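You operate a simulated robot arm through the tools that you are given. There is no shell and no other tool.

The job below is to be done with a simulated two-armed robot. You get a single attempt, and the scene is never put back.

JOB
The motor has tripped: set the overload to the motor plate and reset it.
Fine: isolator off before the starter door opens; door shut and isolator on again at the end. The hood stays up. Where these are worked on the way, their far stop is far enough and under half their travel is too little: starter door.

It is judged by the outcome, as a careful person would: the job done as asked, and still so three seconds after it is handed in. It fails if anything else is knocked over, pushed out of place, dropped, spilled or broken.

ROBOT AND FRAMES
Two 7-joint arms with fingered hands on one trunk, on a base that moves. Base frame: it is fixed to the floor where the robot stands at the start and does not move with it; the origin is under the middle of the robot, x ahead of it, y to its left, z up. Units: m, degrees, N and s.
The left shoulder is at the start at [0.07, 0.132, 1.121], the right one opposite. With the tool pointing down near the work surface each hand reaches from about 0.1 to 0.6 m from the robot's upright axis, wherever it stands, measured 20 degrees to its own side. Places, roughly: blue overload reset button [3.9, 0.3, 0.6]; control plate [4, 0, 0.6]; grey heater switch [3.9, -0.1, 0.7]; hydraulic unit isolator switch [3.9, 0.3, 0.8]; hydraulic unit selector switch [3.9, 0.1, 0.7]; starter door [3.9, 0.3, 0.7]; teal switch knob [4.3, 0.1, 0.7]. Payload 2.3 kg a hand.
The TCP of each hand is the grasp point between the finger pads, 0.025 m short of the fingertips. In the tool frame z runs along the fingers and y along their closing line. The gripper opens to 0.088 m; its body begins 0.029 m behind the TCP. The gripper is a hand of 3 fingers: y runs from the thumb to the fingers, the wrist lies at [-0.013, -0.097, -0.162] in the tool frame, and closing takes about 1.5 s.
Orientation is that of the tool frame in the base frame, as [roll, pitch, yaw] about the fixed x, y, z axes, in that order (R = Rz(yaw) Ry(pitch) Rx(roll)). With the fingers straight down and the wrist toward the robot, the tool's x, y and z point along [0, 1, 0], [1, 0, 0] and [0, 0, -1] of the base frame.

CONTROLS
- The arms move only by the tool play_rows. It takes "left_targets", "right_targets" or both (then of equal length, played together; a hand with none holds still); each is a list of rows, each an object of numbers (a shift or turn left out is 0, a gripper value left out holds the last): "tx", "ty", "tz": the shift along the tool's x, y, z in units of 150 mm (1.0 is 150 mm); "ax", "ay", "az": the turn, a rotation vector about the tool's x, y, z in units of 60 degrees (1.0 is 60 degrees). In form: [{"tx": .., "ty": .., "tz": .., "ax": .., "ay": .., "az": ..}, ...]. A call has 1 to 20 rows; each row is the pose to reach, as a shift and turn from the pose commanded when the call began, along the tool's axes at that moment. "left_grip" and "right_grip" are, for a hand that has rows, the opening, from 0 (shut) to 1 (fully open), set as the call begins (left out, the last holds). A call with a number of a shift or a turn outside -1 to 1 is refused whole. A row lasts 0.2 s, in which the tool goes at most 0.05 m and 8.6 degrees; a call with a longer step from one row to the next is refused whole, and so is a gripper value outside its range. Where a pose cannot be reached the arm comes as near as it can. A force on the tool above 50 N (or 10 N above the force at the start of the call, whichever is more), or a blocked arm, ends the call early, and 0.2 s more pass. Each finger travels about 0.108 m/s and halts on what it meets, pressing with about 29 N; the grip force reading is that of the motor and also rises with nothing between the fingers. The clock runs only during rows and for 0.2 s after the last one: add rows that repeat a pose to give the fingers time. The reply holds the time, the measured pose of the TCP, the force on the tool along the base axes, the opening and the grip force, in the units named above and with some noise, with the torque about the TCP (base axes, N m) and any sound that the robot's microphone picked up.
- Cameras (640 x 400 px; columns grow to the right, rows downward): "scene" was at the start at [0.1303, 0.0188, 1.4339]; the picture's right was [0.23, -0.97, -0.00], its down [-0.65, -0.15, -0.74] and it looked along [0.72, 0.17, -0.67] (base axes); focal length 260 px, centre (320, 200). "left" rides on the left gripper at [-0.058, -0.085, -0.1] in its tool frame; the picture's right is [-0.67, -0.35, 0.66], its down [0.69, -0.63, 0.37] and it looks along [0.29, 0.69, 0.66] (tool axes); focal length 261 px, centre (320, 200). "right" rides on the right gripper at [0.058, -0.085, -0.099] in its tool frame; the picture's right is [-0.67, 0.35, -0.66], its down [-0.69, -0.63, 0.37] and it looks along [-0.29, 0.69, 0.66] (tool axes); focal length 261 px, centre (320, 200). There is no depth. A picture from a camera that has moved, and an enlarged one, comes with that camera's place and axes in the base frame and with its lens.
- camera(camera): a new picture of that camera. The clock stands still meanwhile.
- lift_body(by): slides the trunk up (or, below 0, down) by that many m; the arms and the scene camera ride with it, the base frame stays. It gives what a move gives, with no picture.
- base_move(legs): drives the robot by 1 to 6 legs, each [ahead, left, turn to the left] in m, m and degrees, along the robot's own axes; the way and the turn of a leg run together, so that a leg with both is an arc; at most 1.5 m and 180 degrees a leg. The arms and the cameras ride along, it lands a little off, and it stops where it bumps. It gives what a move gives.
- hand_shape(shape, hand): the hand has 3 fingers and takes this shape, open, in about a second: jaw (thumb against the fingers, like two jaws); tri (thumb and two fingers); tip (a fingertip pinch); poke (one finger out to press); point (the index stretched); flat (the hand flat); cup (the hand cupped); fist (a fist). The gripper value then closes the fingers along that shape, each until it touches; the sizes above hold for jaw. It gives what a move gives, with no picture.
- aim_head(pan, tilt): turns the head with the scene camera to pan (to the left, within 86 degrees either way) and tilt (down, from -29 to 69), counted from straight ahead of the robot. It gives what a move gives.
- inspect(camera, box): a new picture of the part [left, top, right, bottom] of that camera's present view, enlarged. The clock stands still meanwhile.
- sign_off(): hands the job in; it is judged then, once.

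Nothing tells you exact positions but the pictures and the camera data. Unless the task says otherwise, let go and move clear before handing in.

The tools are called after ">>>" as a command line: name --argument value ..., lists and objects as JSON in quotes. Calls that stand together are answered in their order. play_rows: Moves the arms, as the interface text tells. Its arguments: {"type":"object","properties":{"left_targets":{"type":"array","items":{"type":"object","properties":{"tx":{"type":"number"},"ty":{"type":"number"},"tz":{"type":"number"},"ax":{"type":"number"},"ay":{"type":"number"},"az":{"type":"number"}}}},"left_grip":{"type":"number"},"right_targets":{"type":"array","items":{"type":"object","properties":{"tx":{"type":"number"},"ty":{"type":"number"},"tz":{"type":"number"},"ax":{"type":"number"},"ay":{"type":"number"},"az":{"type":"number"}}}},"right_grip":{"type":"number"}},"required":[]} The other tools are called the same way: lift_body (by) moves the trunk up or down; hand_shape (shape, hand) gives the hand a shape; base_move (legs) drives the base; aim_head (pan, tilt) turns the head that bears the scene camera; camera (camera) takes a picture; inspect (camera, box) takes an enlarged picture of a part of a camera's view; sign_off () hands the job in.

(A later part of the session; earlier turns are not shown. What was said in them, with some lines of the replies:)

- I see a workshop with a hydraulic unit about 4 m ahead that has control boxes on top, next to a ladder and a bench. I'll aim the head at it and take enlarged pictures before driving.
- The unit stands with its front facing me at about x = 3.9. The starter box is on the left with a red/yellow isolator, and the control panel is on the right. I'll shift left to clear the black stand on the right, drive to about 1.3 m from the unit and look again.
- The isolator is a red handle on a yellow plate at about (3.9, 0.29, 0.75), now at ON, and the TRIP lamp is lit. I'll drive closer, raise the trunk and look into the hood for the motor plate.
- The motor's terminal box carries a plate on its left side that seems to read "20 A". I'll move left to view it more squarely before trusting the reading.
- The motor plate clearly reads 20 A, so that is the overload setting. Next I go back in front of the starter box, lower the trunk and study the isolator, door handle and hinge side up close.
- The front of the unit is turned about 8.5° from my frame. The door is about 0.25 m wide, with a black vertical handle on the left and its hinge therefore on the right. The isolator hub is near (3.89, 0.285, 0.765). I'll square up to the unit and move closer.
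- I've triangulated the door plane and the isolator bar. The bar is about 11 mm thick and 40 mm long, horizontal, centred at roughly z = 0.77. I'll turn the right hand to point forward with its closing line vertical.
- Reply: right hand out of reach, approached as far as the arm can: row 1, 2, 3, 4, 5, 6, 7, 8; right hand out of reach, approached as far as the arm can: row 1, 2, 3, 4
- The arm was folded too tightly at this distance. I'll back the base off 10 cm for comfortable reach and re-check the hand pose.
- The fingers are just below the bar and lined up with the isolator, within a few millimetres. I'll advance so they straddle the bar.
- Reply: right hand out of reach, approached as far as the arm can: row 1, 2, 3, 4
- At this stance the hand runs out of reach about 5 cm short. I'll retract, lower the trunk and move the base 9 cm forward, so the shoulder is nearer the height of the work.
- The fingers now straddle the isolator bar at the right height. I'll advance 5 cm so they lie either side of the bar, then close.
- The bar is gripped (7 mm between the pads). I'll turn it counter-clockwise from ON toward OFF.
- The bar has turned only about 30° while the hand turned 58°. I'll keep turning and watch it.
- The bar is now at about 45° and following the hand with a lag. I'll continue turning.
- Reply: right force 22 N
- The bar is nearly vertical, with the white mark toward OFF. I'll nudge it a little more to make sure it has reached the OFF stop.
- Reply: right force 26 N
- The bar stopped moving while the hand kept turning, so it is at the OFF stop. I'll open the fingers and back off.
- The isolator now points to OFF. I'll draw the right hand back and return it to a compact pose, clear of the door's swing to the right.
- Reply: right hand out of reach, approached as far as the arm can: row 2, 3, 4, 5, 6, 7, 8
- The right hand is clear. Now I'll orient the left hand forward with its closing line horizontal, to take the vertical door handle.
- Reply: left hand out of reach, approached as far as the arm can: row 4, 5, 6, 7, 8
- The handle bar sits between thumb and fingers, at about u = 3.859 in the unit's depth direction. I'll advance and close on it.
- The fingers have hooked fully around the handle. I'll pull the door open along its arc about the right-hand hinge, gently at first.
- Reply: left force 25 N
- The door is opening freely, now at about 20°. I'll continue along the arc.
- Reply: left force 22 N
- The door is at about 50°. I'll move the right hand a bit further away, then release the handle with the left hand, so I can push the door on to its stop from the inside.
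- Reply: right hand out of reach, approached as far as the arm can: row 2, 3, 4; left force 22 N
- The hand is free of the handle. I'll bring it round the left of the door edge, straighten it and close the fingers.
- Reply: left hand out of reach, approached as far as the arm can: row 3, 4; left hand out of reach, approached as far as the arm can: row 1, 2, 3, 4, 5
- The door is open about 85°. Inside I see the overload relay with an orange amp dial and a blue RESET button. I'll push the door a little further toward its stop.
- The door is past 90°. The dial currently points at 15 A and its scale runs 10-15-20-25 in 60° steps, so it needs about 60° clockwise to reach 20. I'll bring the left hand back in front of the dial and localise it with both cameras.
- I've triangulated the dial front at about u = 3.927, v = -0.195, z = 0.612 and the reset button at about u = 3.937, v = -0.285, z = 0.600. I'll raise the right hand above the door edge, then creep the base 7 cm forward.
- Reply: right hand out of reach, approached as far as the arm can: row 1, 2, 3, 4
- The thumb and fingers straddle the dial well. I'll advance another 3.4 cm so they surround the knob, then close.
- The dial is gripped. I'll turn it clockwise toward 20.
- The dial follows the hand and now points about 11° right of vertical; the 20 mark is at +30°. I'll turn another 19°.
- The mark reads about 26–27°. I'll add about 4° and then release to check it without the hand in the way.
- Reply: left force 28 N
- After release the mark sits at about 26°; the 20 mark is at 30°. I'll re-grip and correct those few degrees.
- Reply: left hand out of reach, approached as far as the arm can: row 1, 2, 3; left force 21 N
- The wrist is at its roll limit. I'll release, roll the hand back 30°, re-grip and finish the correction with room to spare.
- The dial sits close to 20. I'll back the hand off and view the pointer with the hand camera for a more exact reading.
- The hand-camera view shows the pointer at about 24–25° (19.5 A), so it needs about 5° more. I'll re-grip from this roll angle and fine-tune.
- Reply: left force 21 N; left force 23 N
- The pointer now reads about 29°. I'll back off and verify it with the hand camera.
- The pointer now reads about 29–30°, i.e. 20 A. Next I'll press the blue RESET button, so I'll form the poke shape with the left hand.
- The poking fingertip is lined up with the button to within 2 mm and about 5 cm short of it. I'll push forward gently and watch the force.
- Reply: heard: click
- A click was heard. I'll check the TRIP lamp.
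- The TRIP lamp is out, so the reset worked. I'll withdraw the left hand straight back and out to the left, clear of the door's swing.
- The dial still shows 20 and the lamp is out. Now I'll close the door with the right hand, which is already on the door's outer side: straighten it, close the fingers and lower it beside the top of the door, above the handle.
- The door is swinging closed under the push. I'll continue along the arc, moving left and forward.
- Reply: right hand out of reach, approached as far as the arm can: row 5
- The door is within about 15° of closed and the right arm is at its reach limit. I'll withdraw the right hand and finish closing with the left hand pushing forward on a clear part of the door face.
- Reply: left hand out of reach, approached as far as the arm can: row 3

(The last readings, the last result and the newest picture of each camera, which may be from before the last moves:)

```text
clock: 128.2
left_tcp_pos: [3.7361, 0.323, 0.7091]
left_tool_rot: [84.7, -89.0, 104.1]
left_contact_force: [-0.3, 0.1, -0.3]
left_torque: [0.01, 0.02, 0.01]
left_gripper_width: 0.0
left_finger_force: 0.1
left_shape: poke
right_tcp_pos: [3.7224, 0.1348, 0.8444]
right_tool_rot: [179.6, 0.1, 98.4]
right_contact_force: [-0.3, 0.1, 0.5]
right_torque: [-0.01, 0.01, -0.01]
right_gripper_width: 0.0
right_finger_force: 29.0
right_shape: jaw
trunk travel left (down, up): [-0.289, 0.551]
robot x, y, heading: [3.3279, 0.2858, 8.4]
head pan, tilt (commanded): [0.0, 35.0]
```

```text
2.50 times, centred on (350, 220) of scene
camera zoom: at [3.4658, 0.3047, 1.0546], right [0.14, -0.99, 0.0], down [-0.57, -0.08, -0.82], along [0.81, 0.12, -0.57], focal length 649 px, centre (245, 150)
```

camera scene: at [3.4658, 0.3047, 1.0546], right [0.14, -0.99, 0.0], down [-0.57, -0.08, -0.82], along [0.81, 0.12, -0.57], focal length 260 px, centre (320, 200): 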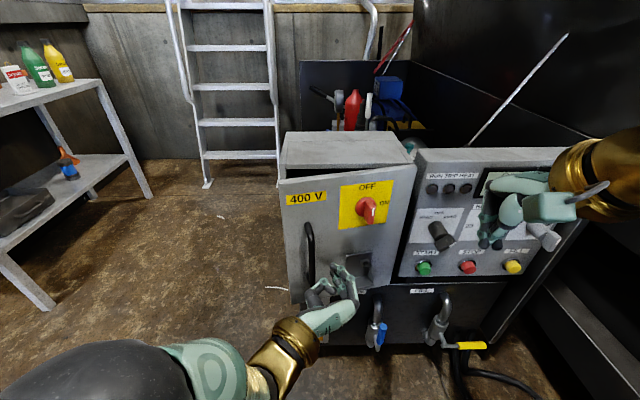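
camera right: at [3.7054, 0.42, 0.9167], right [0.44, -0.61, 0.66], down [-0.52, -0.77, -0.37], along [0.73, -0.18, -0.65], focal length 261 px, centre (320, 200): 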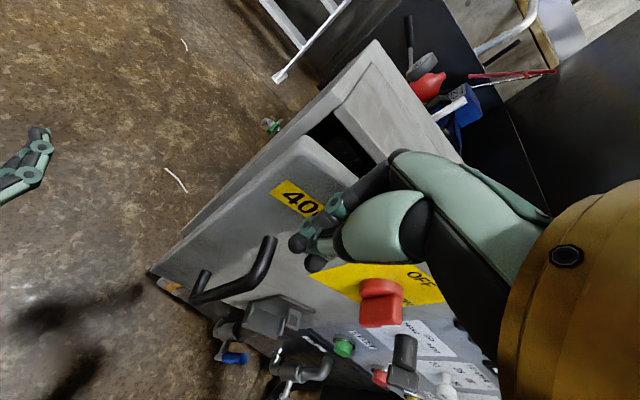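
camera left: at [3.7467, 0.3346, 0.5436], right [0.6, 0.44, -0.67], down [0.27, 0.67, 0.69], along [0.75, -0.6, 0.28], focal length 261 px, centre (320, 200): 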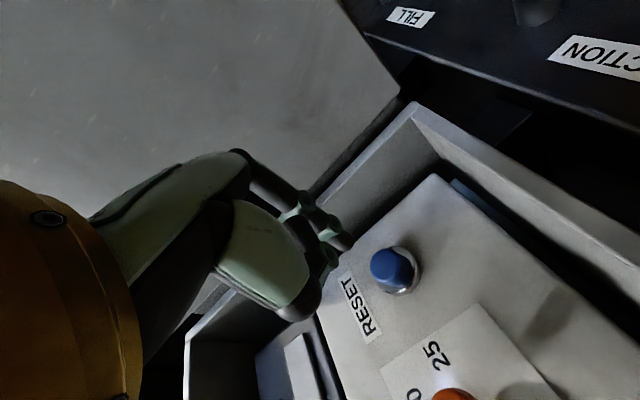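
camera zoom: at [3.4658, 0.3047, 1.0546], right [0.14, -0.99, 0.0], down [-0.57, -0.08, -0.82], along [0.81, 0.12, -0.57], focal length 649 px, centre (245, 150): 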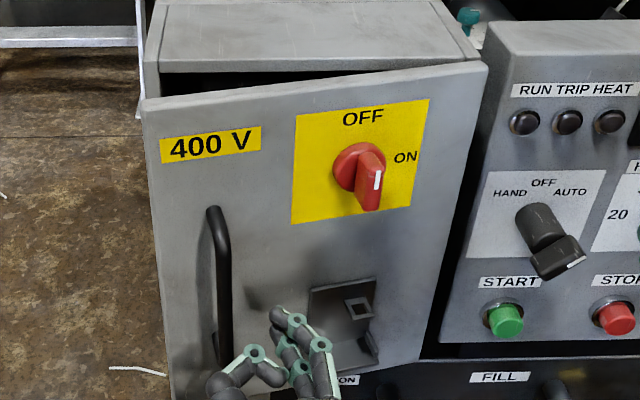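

>>> play_rows --left_targets '[{"ty": 0.08, "tz": 0.15}, {"ty": 0.08, "tz": 0.3}, {"ty": 0.08, "tz": 0.42}, {"ty": 0.08, "tz": 0.52}, {"ty": 0.08, "tz": 0.6}, {"ty": 0.08, "tz": 0.67}, {"ty": 0.08, "tz": 0.72}]'

>>> inspect --camera "scene" --box '[270, 120, 430, 280]'

```text
clock: 129.8
left_tcp_pos: [3.8462, 0.3308, 0.7094]
left_tool_rot: [87.8, -88.1, 101.6]
left_contact_force: [-0.6, -0.1, -0.1]
left_torque: [0.04, -0.04, 0.02]
left_gripper_width: 0.0001
left_finger_force: 0.0
left_shape: poke
right_tcp_pos: [3.7231, 0.1334, 0.8444]
right_tool_rot: [179.5, 0.0, 98.4]
right_contact_force: [0.0, -0.7, 0.3]
right_torque: [0.0, -0.01, -0.01]
right_gripper_width: 0.0
right_finger_force: 29.3
right_shape: jaw
trunk travel left (down, up): [-0.289, 0.551]
robot x, y, heading: [3.3298, 0.2868, 7.9]
head pan, tilt (commanded): [0.0, 35.0]
```

```text
2.50 times, centred on (350, 200) of scene
camera zoom: at [3.4658, 0.305, 1.0546], right [0.14, -0.99, 0.0], down [-0.57, -0.08, -0.82], along [0.81, 0.12, -0.57], focal length 649 px, centre (245, 200)
```

zoom: 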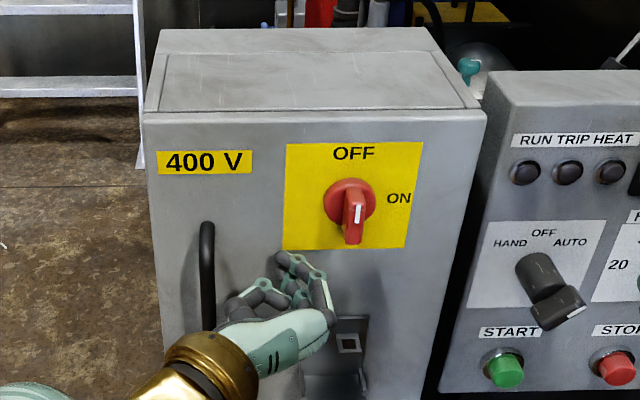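

>>> play_rows --left_targets '[{"tz": 0.03}, {"tz": 0.05}, {"tz": 0.05}]'

>>> inspect --camera "scene" --box '[270, 120, 430, 280]'

```text
clock: 130.6
left_tcp_pos: [3.8524, 0.3305, 0.7057]
left_tool_rot: [88.5, -88.7, 100.7]
left_contact_force: [-5.7, -1.9, 2.6]
left_torque: [0.05, -0.1, 0.01]
left_gripper_width: 0.0001
left_finger_force: 0.1
left_shape: poke
right_tcp_pos: [3.7187, 0.1346, 0.8456]
right_tool_rot: [179.3, 0.0, 98.5]
right_contact_force: [1.3, 0.2, 0.1]
right_torque: [0.04, -0.01, 0.0]
right_gripper_width: 0.0
right_finger_force: 29.2
right_shape: jaw
trunk travel left (down, up): [-0.289, 0.551]
robot x, y, heading: [3.327, 0.2816, 8.0]
head pan, tilt (commanded): [0.0, 35.0]
```

```text
2.50 times, centred on (350, 200) of scene
camera zoom: at [3.4638, 0.3045, 1.0549], right [0.14, -0.99, 0.0], down [-0.57, -0.08, -0.82], along [0.81, 0.12, -0.57], focal length 649 px, centre (245, 200)
```

zoom: 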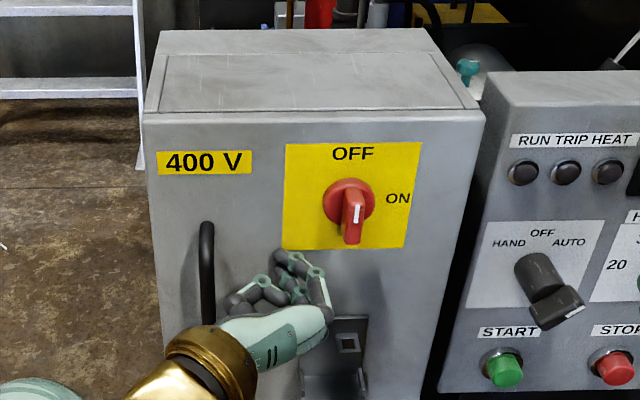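

The door is fully shut: the push met firm resistance at the original door plane. I'll pull the left hand back, move the right hand further away, and then turn the isolator clockwise to ON by pushing the bar's upper end with the poking finger.

>>> play_rows --left_targets '[{"tz": -0.15}, {"tz": -0.3}, {"tz": -0.42}]' --right_targets '[{"ty": -0.15, "tx": -0.15, "tz": -0.15}, {"ty": -0.3, "tx": -0.3, "tz": -0.3}, {"ty": -0.4, "tx": -0.4, "tz": -0.45}]'

>>> camera --camera "scene"

>>> inspect --camera "scene" --box '[310, 150, 406, 230]'

>>> camera --camera "left"

```text
clock: 131.4
left_tcp_pos: [3.7932, 0.3255, 0.7098]
left_tool_rot: [88.0, -88.0, 101.7]
left_contact_force: [0.4, 0.7, 0.7]
left_torque: [-0.04, -0.02, -0.02]
left_gripper_width: 0.0
left_finger_force: 0.0
left_shape: poke
right_tcp_pos: [3.6675, 0.0674, 0.9135]
right_tool_rot: [179.5, -0.1, 98.5]
right_contact_force: [0.6, 0.6, -0.1]
right_torque: [-0.03, 0.02, -0.02]
right_gripper_width: 0.0
right_finger_force: 29.0
right_shape: jaw
trunk travel left (down, up): [-0.289, 0.551]
robot x, y, heading: [3.3306, 0.2849, 8.2]
head pan, tilt (commanded): [0.0, 35.0]
```

```text
taken
camera scene: at [3.4652, 0.3051, 1.0547], right [0.14, -0.99, 0.0], down [-0.57, -0.08, -0.82], along [0.81, 0.12, -0.57], focal length 260 px, centre (320, 200)
```

scene: 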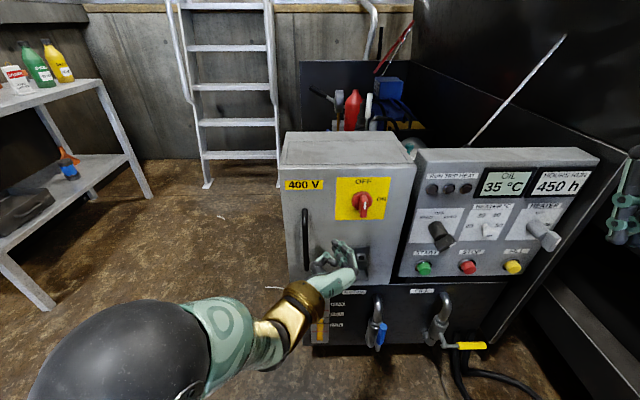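

```text
5.00 times, centred on (358, 190) of scene
camera zoom: at [3.4652, 0.3051, 1.0547], right [0.14, -0.99, 0.0], down [-0.57, -0.08, -0.82], along [0.81, 0.12, -0.57], focal length 1298 px, centre (130, 250)
```

zoom: 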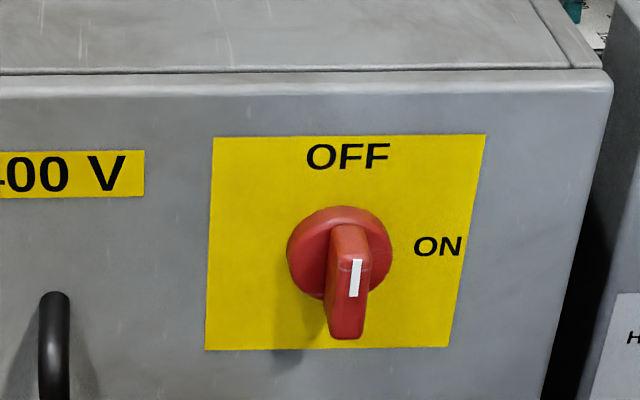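

```text
taken
camera left: at [3.6805, 0.3901, 0.6478], right [0.59, 0.43, -0.68], down [0.25, 0.7, 0.66], along [0.77, -0.56, 0.31], focal length 261 px, centre (320, 200)
```

left: 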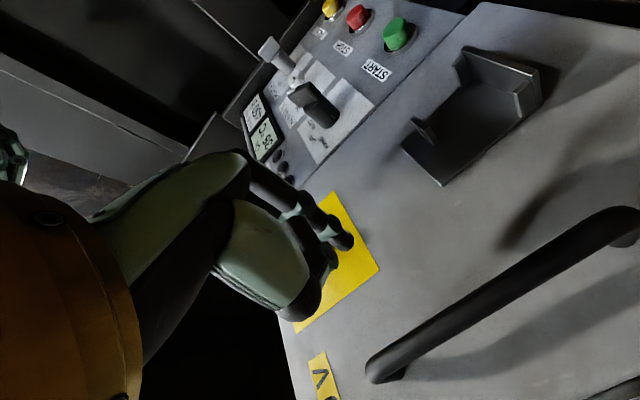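

>>> play_rows --left_targets '[{"tx": 0.17, "ty": 0.07}, {"tx": 0.34, "ty": 0.14}, {"tx": 0.52, "ty": 0.2}]'

>>> inspect --camera "scene" --box '[310, 150, 406, 230]'

>>> inspect --camera "left" --box '[240, 140, 440, 340]'

```text
clock: 132.2
left_tcp_pos: [3.7947, 0.2853, 0.7835]
left_tool_rot: [81.3, -89.5, 106.9]
left_contact_force: [0.3, 0.9, 0.7]
left_torque: [-0.01, 0.0, -0.01]
left_gripper_width: 0.0
left_finger_force: 0.0
left_shape: poke
right_tcp_pos: [3.6694, 0.0689, 0.9141]
right_tool_rot: [179.6, 0.0, 98.3]
right_contact_force: [0.2, -0.4, -0.2]
right_torque: [-0.01, -0.01, 0.0]
right_gripper_width: 0.0
right_finger_force: 29.1
right_shape: jaw
trunk travel left (down, up): [-0.289, 0.551]
robot x, y, heading: [3.3316, 0.2846, 8.2]
head pan, tilt (commanded): [0.0, 35.0]
```

```text
5.00 times, centred on (358, 190) of scene
camera zoom: at [3.4654, 0.3048, 1.0546], right [0.14, -0.99, 0.0], down [-0.57, -0.08, -0.82], along [0.81, 0.12, -0.57], focal length 1298 px, centre (130, 250)
```

zoom: 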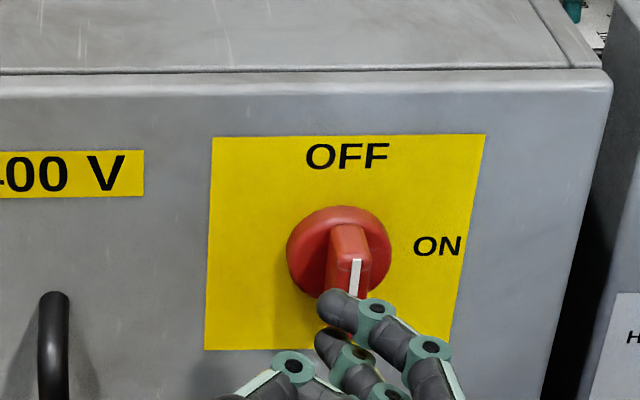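

```text
2.00 times, centred on (340, 240) of left
camera zoom: at [3.6835, 0.3541, 0.7245], right [0.6, 0.43, -0.67], down [0.27, 0.68, 0.68], along [0.75, -0.59, 0.29], focal length 521 px, centre (280, 120)
```

zoom: 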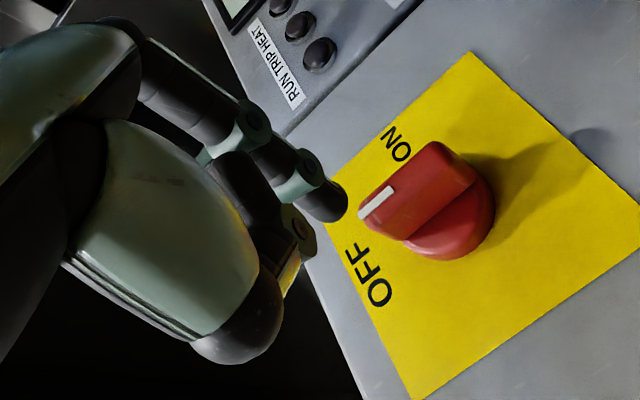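

>>> play_rows --left_targets '[{"ty": -0.07, "tx": 0.02}, {"ty": -0.07, "tx": 0.02, "tz": 0.1}, {"ty": -0.07, "tx": 0.02, "tz": 0.2}, {"ty": -0.07, "tx": 0.02, "tz": 0.26}]'

>>> inspect --camera "scene" --box '[310, 150, 406, 230]'

>>> inspect --camera "left" --box '[240, 140, 440, 340]'

```text
clock: 133.2
left_tcp_pos: [3.8292, 0.3008, 0.7899]
left_tool_rot: [61.5, -89.0, 127.0]
left_contact_force: [0.4, 0.0, 0.0]
left_torque: [0.0, -0.02, 0.0]
left_gripper_width: 0.0
left_finger_force: 0.1
left_shape: poke
right_tcp_pos: [3.67, 0.0687, 0.9133]
right_tool_rot: [179.5, 0.0, 98.4]
right_contact_force: [-0.5, -0.6, -0.5]
right_torque: [0.0, 0.0, -0.01]
right_gripper_width: 0.0002
right_finger_force: 29.0
right_shape: jaw
trunk travel left (down, up): [-0.289, 0.551]
robot x, y, heading: [3.3299, 0.2866, 8.1]
head pan, tilt (commanded): [0.0, 35.0]
```

```text
5.00 times, centred on (358, 190) of scene
camera zoom: at [3.4659, 0.305, 1.0546], right [0.14, -0.99, 0.0], down [-0.57, -0.08, -0.82], along [0.81, 0.12, -0.57], focal length 1298 px, centre (130, 250)
```

zoom: 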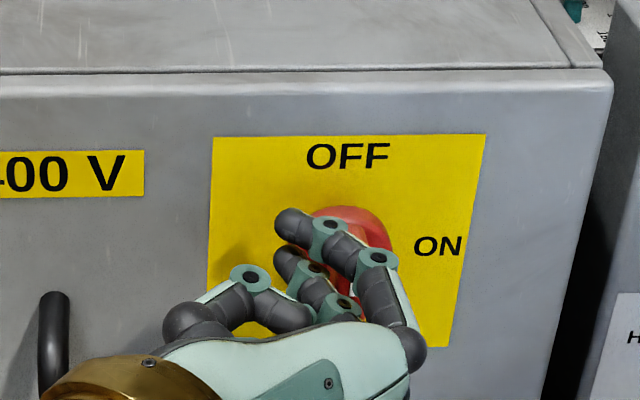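

```text
2.00 times, centred on (340, 240) of left
camera zoom: at [3.72, 0.3699, 0.7301], right [0.61, 0.43, -0.67], down [0.26, 0.68, 0.68], along [0.75, -0.59, 0.3], focal length 521 px, centre (280, 120)
```

zoom: 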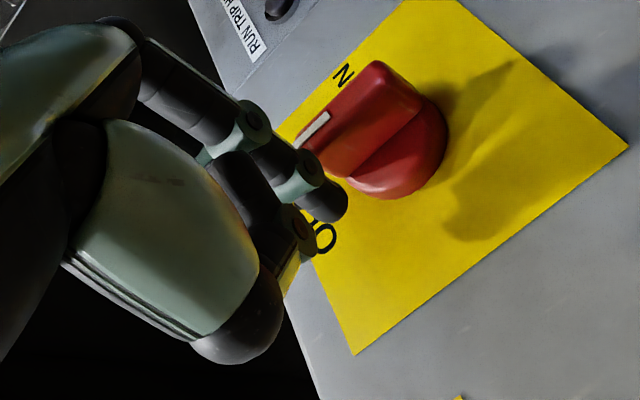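

The fingertip is hooked on the left side of the bar's upper end. I'll sweep it right and over, along the bar's arc, toward ON.

>>> play_rows --left_targets '[{"ty": 0.047, "tx": -0.033}, {"ty": 0.087, "tx": -0.01}, {"ty": 0.122, "tx": 0.0}, {"ty": 0.159, "tx": 0.0}, {"ty": 0.194, "tx": -0.005}]'

>>> inspect --camera "scene" --box '[310, 150, 406, 230]'

>>> inspect --camera "left" --box '[240, 140, 440, 340]'

```text
clock: 134.4
left_tcp_pos: [3.8353, 0.2751, 0.7912]
left_tool_rot: [80.4, -88.6, 108.0]
left_contact_force: [0.9, 4.7, 3.6]
left_torque: [0.04, -0.07, 0.08]
left_gripper_width: 0.0001
left_finger_force: 0.1
left_shape: poke
right_tcp_pos: [3.6684, 0.0705, 0.9146]
right_tool_rot: [179.5, 0.3, 98.5]
right_contact_force: [-0.3, 1.1, 0.0]
right_torque: [0.01, 0.02, 0.0]
right_gripper_width: 0.0
right_finger_force: 28.4
right_shape: jaw
trunk travel left (down, up): [-0.289, 0.551]
robot x, y, heading: [3.3319, 0.2885, 8.3]
head pan, tilt (commanded): [0.0, 35.0]
```

```text
5.00 times, centred on (358, 190) of scene
camera zoom: at [3.465, 0.3065, 1.0547], right [0.14, -0.99, 0.0], down [-0.57, -0.08, -0.82], along [0.81, 0.12, -0.57], focal length 1298 px, centre (130, 250)
```

zoom: 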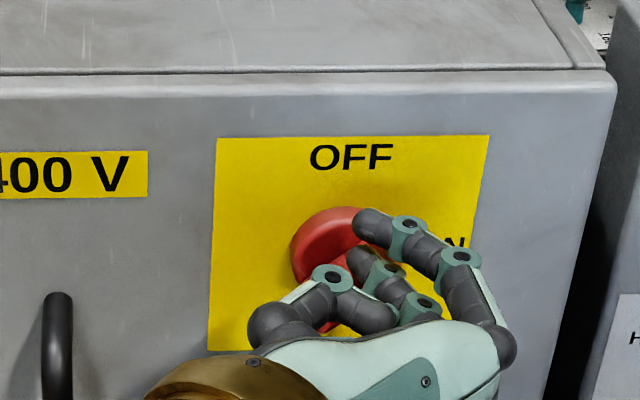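

```text
2.00 times, centred on (340, 240) of left
camera zoom: at [3.724, 0.3428, 0.7295], right [0.6, 0.43, -0.67], down [0.26, 0.69, 0.67], along [0.75, -0.58, 0.31], focal length 521 px, centre (280, 120)
```

zoom: 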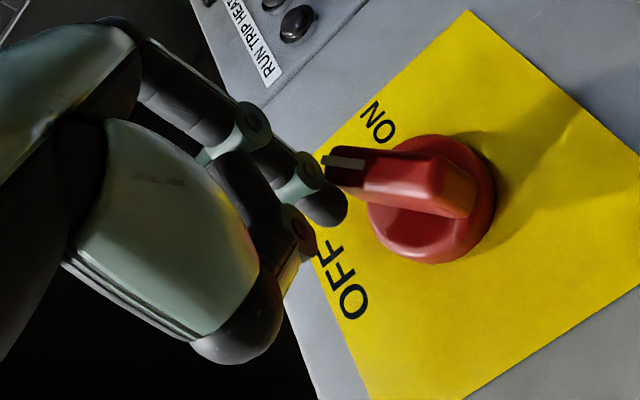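

The bar is turning and is now about 60° of the way. I'll continue over and down to the ON stop.

>>> play_rows --left_targets '[{"ty": 0.033, "tx": -0.012}, {"ty": 0.056, "tx": -0.04}, {"ty": 0.07, "tx": -0.065}, {"ty": 0.07, "tx": -0.09}]'

>>> inspect --camera "scene" --box '[310, 150, 406, 230]'

>>> inspect --camera "left" --box '[240, 140, 440, 340]'

```text
clock: 135.4
left_tcp_pos: [3.8348, 0.2663, 0.7839]
left_tool_rot: [57.0, -88.2, 131.7]
left_contact_force: [-0.5, -3.2, 7.7]
left_torque: [-0.06, -0.19, -0.07]
left_gripper_width: 0.0003
left_finger_force: 0.0
left_shape: poke
right_tcp_pos: [3.6672, 0.0671, 0.9149]
right_tool_rot: [179.4, 0.1, 98.4]
right_contact_force: [0.4, -0.6, -0.1]
right_torque: [-0.05, 0.02, 0.01]
right_gripper_width: 0.0002
right_finger_force: 29.1
right_shape: jaw
trunk travel left (down, up): [-0.289, 0.551]
robot x, y, heading: [3.3296, 0.289, 8.4]
head pan, tilt (commanded): [0.0, 35.0]
```

```text
5.00 times, centred on (358, 190) of scene
camera zoom: at [3.464, 0.3039, 1.055], right [0.14, -0.99, 0.0], down [-0.57, -0.08, -0.82], along [0.81, 0.12, -0.57], focal length 1298 px, centre (130, 250)
```

zoom: 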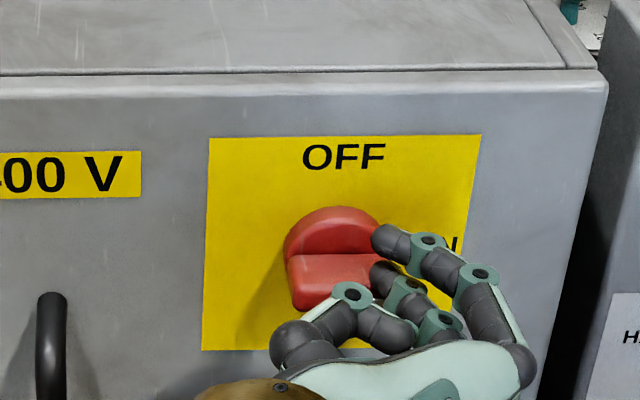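

```text
2.00 times, centred on (340, 240) of left
camera zoom: at [3.7253, 0.3326, 0.7214], right [0.61, 0.43, -0.67], down [0.25, 0.69, 0.68], along [0.75, -0.58, 0.31], focal length 521 px, centre (280, 120)
```

zoom: 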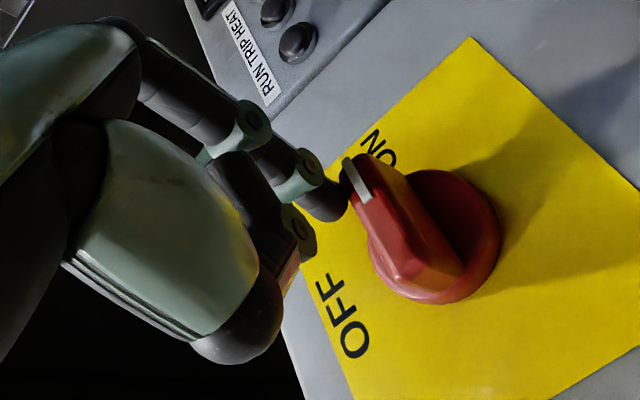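

>>> play_rows --left_targets '[{"tx": -0.03, "ty": 0.0}, {"tx": -0.06, "ty": -0.01}, {"tx": -0.08, "ty": -0.01}]'

>>> inspect --camera "left" --box '[240, 140, 440, 340]'

>>> inspect --camera "scene" --box '[310, 150, 406, 230]'

```text
clock: 136.2
left_tcp_pos: [3.8327, 0.2658, 0.7813]
left_tool_rot: [44.4, -86.8, 144.4]
left_contact_force: [0.2, -7.1, 35.2]
left_torque: [-0.08, -0.82, -0.14]
left_gripper_width: 0.0001
left_finger_force: 0.0
left_shape: poke
right_tcp_pos: [3.6625, 0.0673, 0.9161]
right_tool_rot: [178.9, 0.0, 98.3]
right_contact_force: [0.4, 0.0, 0.5]
right_torque: [-0.02, -0.01, 0.01]
right_gripper_width: 0.0
right_finger_force: 28.8
right_shape: jaw
trunk travel left (down, up): [-0.289, 0.551]
robot x, y, heading: [3.3298, 0.2852, 8.1]
head pan, tilt (commanded): [0.0, 35.0]
```

```text
2.00 times, centred on (340, 240) of left
camera zoom: at [3.7237, 0.3331, 0.7161], right [0.62, 0.42, -0.66], down [0.24, 0.7, 0.67], along [0.75, -0.58, 0.34], focal length 521 px, centre (280, 120)
```

zoom: 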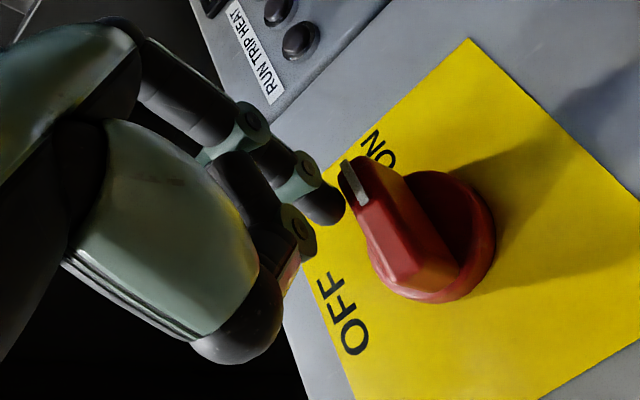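

```text
5.00 times, centred on (358, 190) of scene
camera zoom: at [3.4582, 0.303, 1.0561], right [0.14, -0.99, 0.0], down [-0.56, -0.08, -0.82], along [0.82, 0.12, -0.57], focal length 1298 px, centre (130, 250)
```

zoom: 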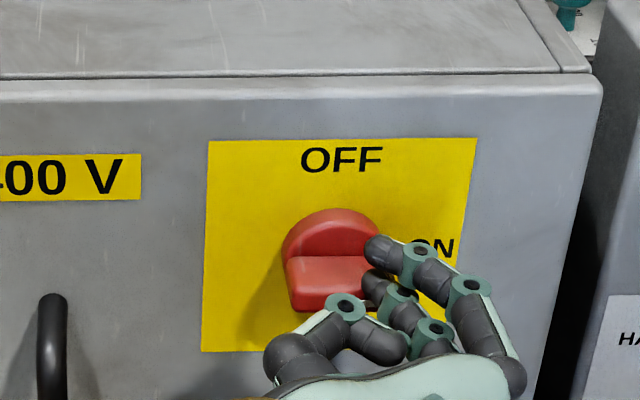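

The bar met its stop (35 N with no further motion) and is horizontal at ON. I'll relax the push and withdraw straight back.

>>> play_rows --left_targets '[{"tx": 0.04}, {"tx": 0.07}]'

>>> play_rows --left_targets '[{"tz": -0.12}, {"tz": -0.25}, {"tz": -0.4}, {"tz": -0.55}]'

>>> camera --camera "scene"

>>> inspect --camera "scene" --box '[310, 150, 406, 230]'

```text
clock: 136.8
left_tcp_pos: [3.8324, 0.2708, 0.7836]
left_tool_rot: [62.8, -87.9, 126.4]
left_contact_force: [-5.2, -8.6, 29.5]
left_torque: [-0.22, -0.55, -0.21]
left_gripper_width: 0.0
left_finger_force: 0.0
left_shape: poke
right_tcp_pos: [3.6625, 0.0651, 0.917]
right_tool_rot: [179.0, -0.1, 98.4]
right_contact_force: [0.3, -0.9, 0.6]
right_torque: [0.03, 0.01, -0.02]
right_gripper_width: 0.0
right_finger_force: 29.6
right_shape: jaw
trunk travel left (down, up): [-0.289, 0.551]
robot x, y, heading: [3.3317, 0.2821, 8.0]
head pan, tilt (commanded): [0.0, 35.0]
```

```text
clock: 137.8
left_tcp_pos: [3.7501, 0.248, 0.768]
left_tool_rot: [-65.1, -89.8, -107.0]
left_contact_force: [-0.8, 0.2, 0.0]
left_torque: [0.01, -0.04, 0.03]
left_gripper_width: 0.0002
left_finger_force: 0.2
left_shape: poke
right_tcp_pos: [3.6692, 0.0694, 0.9144]
right_tool_rot: [179.5, 0.0, 98.4]
right_contact_force: [0.5, -0.2, -0.4]
right_torque: [-0.03, 0.01, 0.02]
right_gripper_width: 0.0001
right_finger_force: 28.9
right_shape: jaw
trunk travel left (down, up): [-0.289, 0.551]
robot x, y, heading: [3.3328, 0.2885, 8.2]
head pan, tilt (commanded): [0.0, 35.0]
```

```text
taken
camera scene: at [3.4652, 0.3049, 1.0546], right [0.14, -0.99, 0.0], down [-0.57, -0.08, -0.82], along [0.81, 0.12, -0.57], focal length 260 px, centre (320, 200)
```

scene: 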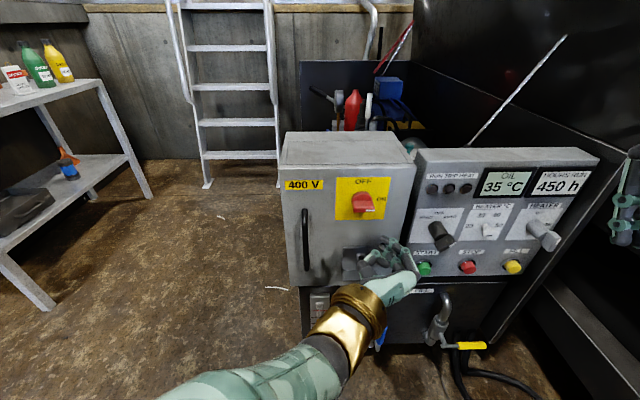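

```text
5.00 times, centred on (358, 190) of scene
camera zoom: at [3.4652, 0.3049, 1.0546], right [0.14, -0.99, 0.0], down [-0.57, -0.08, -0.82], along [0.81, 0.12, -0.57], focal length 1298 px, centre (130, 250)
```

zoom: 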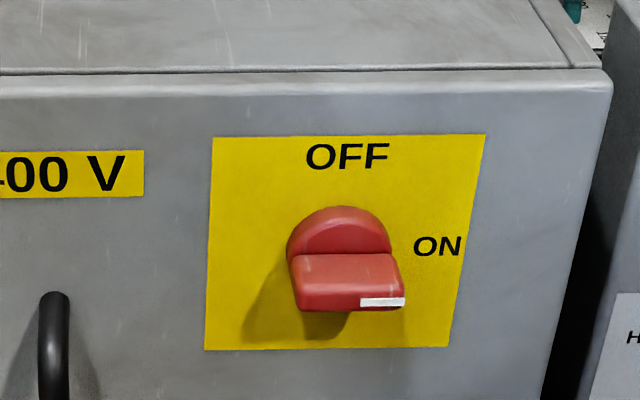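

The isolator is back at ON and the door is shut. I'll check the lamps and the door gap, then back away.

>>> base_move --legs '[[-0.3, 0, 0]]'

>>> camera --camera "scene"

>>> inspect --camera "scene" --box '[260, 100, 520, 270]'

```text
clock: 139.9
left_tcp_pos: [3.4542, 0.2038, 0.7667]
left_tool_rot: [-61.8, -89.9, -110.4]
left_contact_force: [-0.7, 0.1, 0.4]
left_torque: [0.0, 0.01, 0.01]
left_gripper_width: 0.0
left_finger_force: 0.1
left_shape: poke
right_tcp_pos: [3.3707, 0.0236, 0.915]
right_tool_rot: [179.5, 0.0, 98.0]
right_contact_force: [-0.4, -0.2, -0.1]
right_torque: [0.01, 0.03, -0.02]
right_gripper_width: 0.0
right_finger_force: 29.0
right_shape: jaw
trunk travel left (down, up): [-0.289, 0.551]
robot x, y, heading: [3.0365, 0.2437, 8.0]
head pan, tilt (commanded): [0.0, 35.0]
```

```text
taken
camera scene: at [3.1685, 0.262, 1.0547], right [0.14, -0.99, 0.0], down [-0.57, -0.08, -0.82], along [0.81, 0.11, -0.57], focal length 260 px, centre (320, 200)
```

scene: 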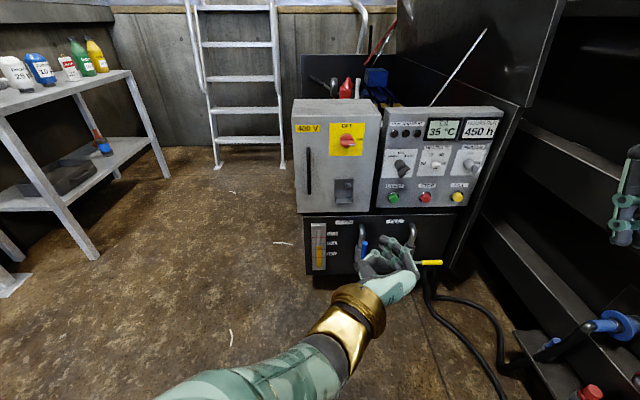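

```text
2.35 times, centred on (390, 185) of scene
camera zoom: at [3.1685, 0.262, 1.0547], right [0.14, -0.99, 0.0], down [-0.57, -0.08, -0.82], along [0.81, 0.11, -0.57], focal length 611 px, centre (155, 235)
```

zoom: 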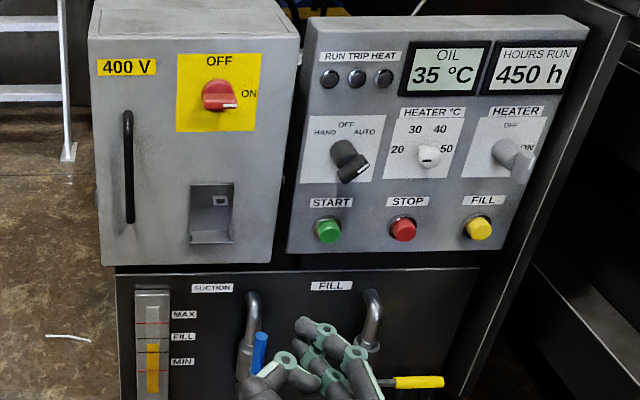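

>>> inspect --camera "scene" --box '[285, 90, 395, 220]'

>>> inspect --camera "scene" --box '[285, 90, 335, 130]'

>>> inspect --camera "scene" --box '[325, 120, 381, 160]'

```text
3.08 times, centred on (340, 155) of scene
camera zoom: at [3.1685, 0.262, 1.0547], right [0.14, -0.99, 0.0], down [-0.57, -0.08, -0.82], along [0.81, 0.11, -0.57], focal length 799 px, centre (258, 338)
```

zoom: 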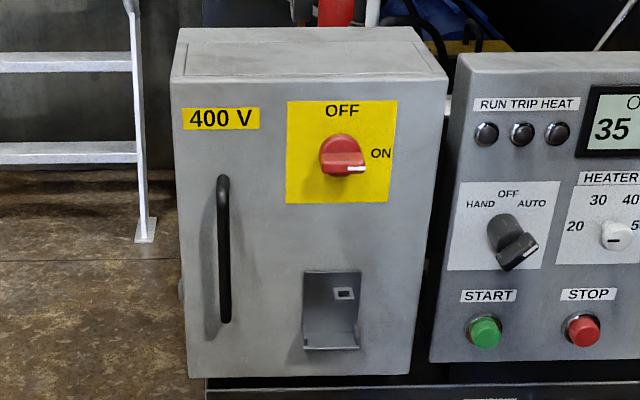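

```text
10.00 times, centred on (310, 110) of scene
camera zoom: at [3.1685, 0.262, 1.0547], right [0.14, -0.99, 0.0], down [-0.57, -0.08, -0.82], along [0.81, 0.11, -0.57], focal length 2596 px, centre (420, 1100)
```

zoom: 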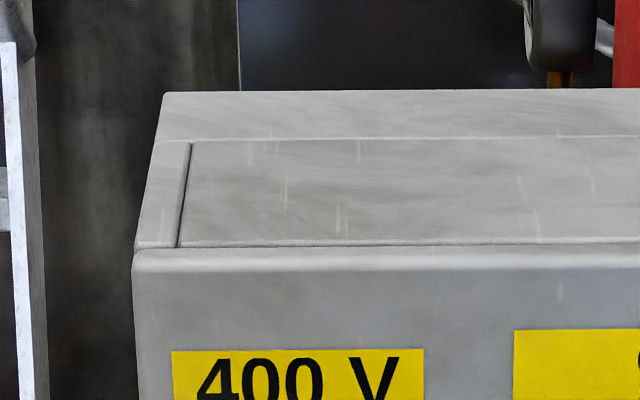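

```text
10.00 times, centred on (353, 140) of scene
camera zoom: at [3.1685, 0.262, 1.0547], right [0.14, -0.99, 0.0], down [-0.57, -0.08, -0.82], along [0.81, 0.11, -0.57], focal length 2596 px, centre (-10, 800)
```

zoom: 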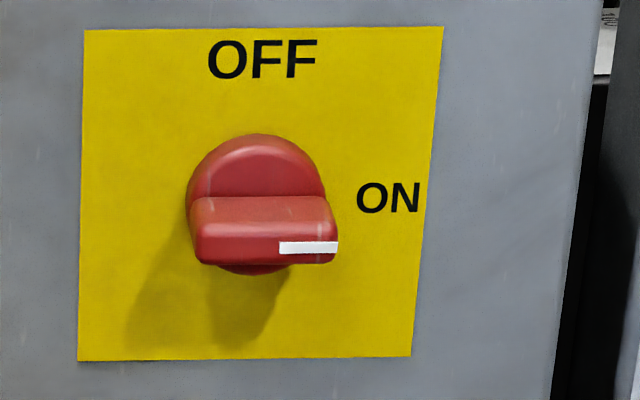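

The door is flush shut, the isolator is horizontal at ON and the TRIP lamp is out. The overload was left at 20 A to match the motor plate, the hood is still up, and both hands are well clear. I'm handing the job in.

>>> sign_off

```text
The job is handed in.
```

The overload is set to 20 A, matching the motor plate, and it has been reset: the button clicked and the TRIP lamp went out.

- **Isolator:** I turned it off before opening the starter door, and it is back at ON, hard against its stop.
- **Starter door:** it opened past 90° for the work and is now shut flush.
- **Overload dial:** the pointer measured within about 1° of the 20 mark at my last close check, just before I pressed reset. It still looked right before I shut the door, and I could not see it after that.
- **Everything else:** the hood is still up. I did not touch the selector, heater switch or other controls. Both hands are clear of the unit.
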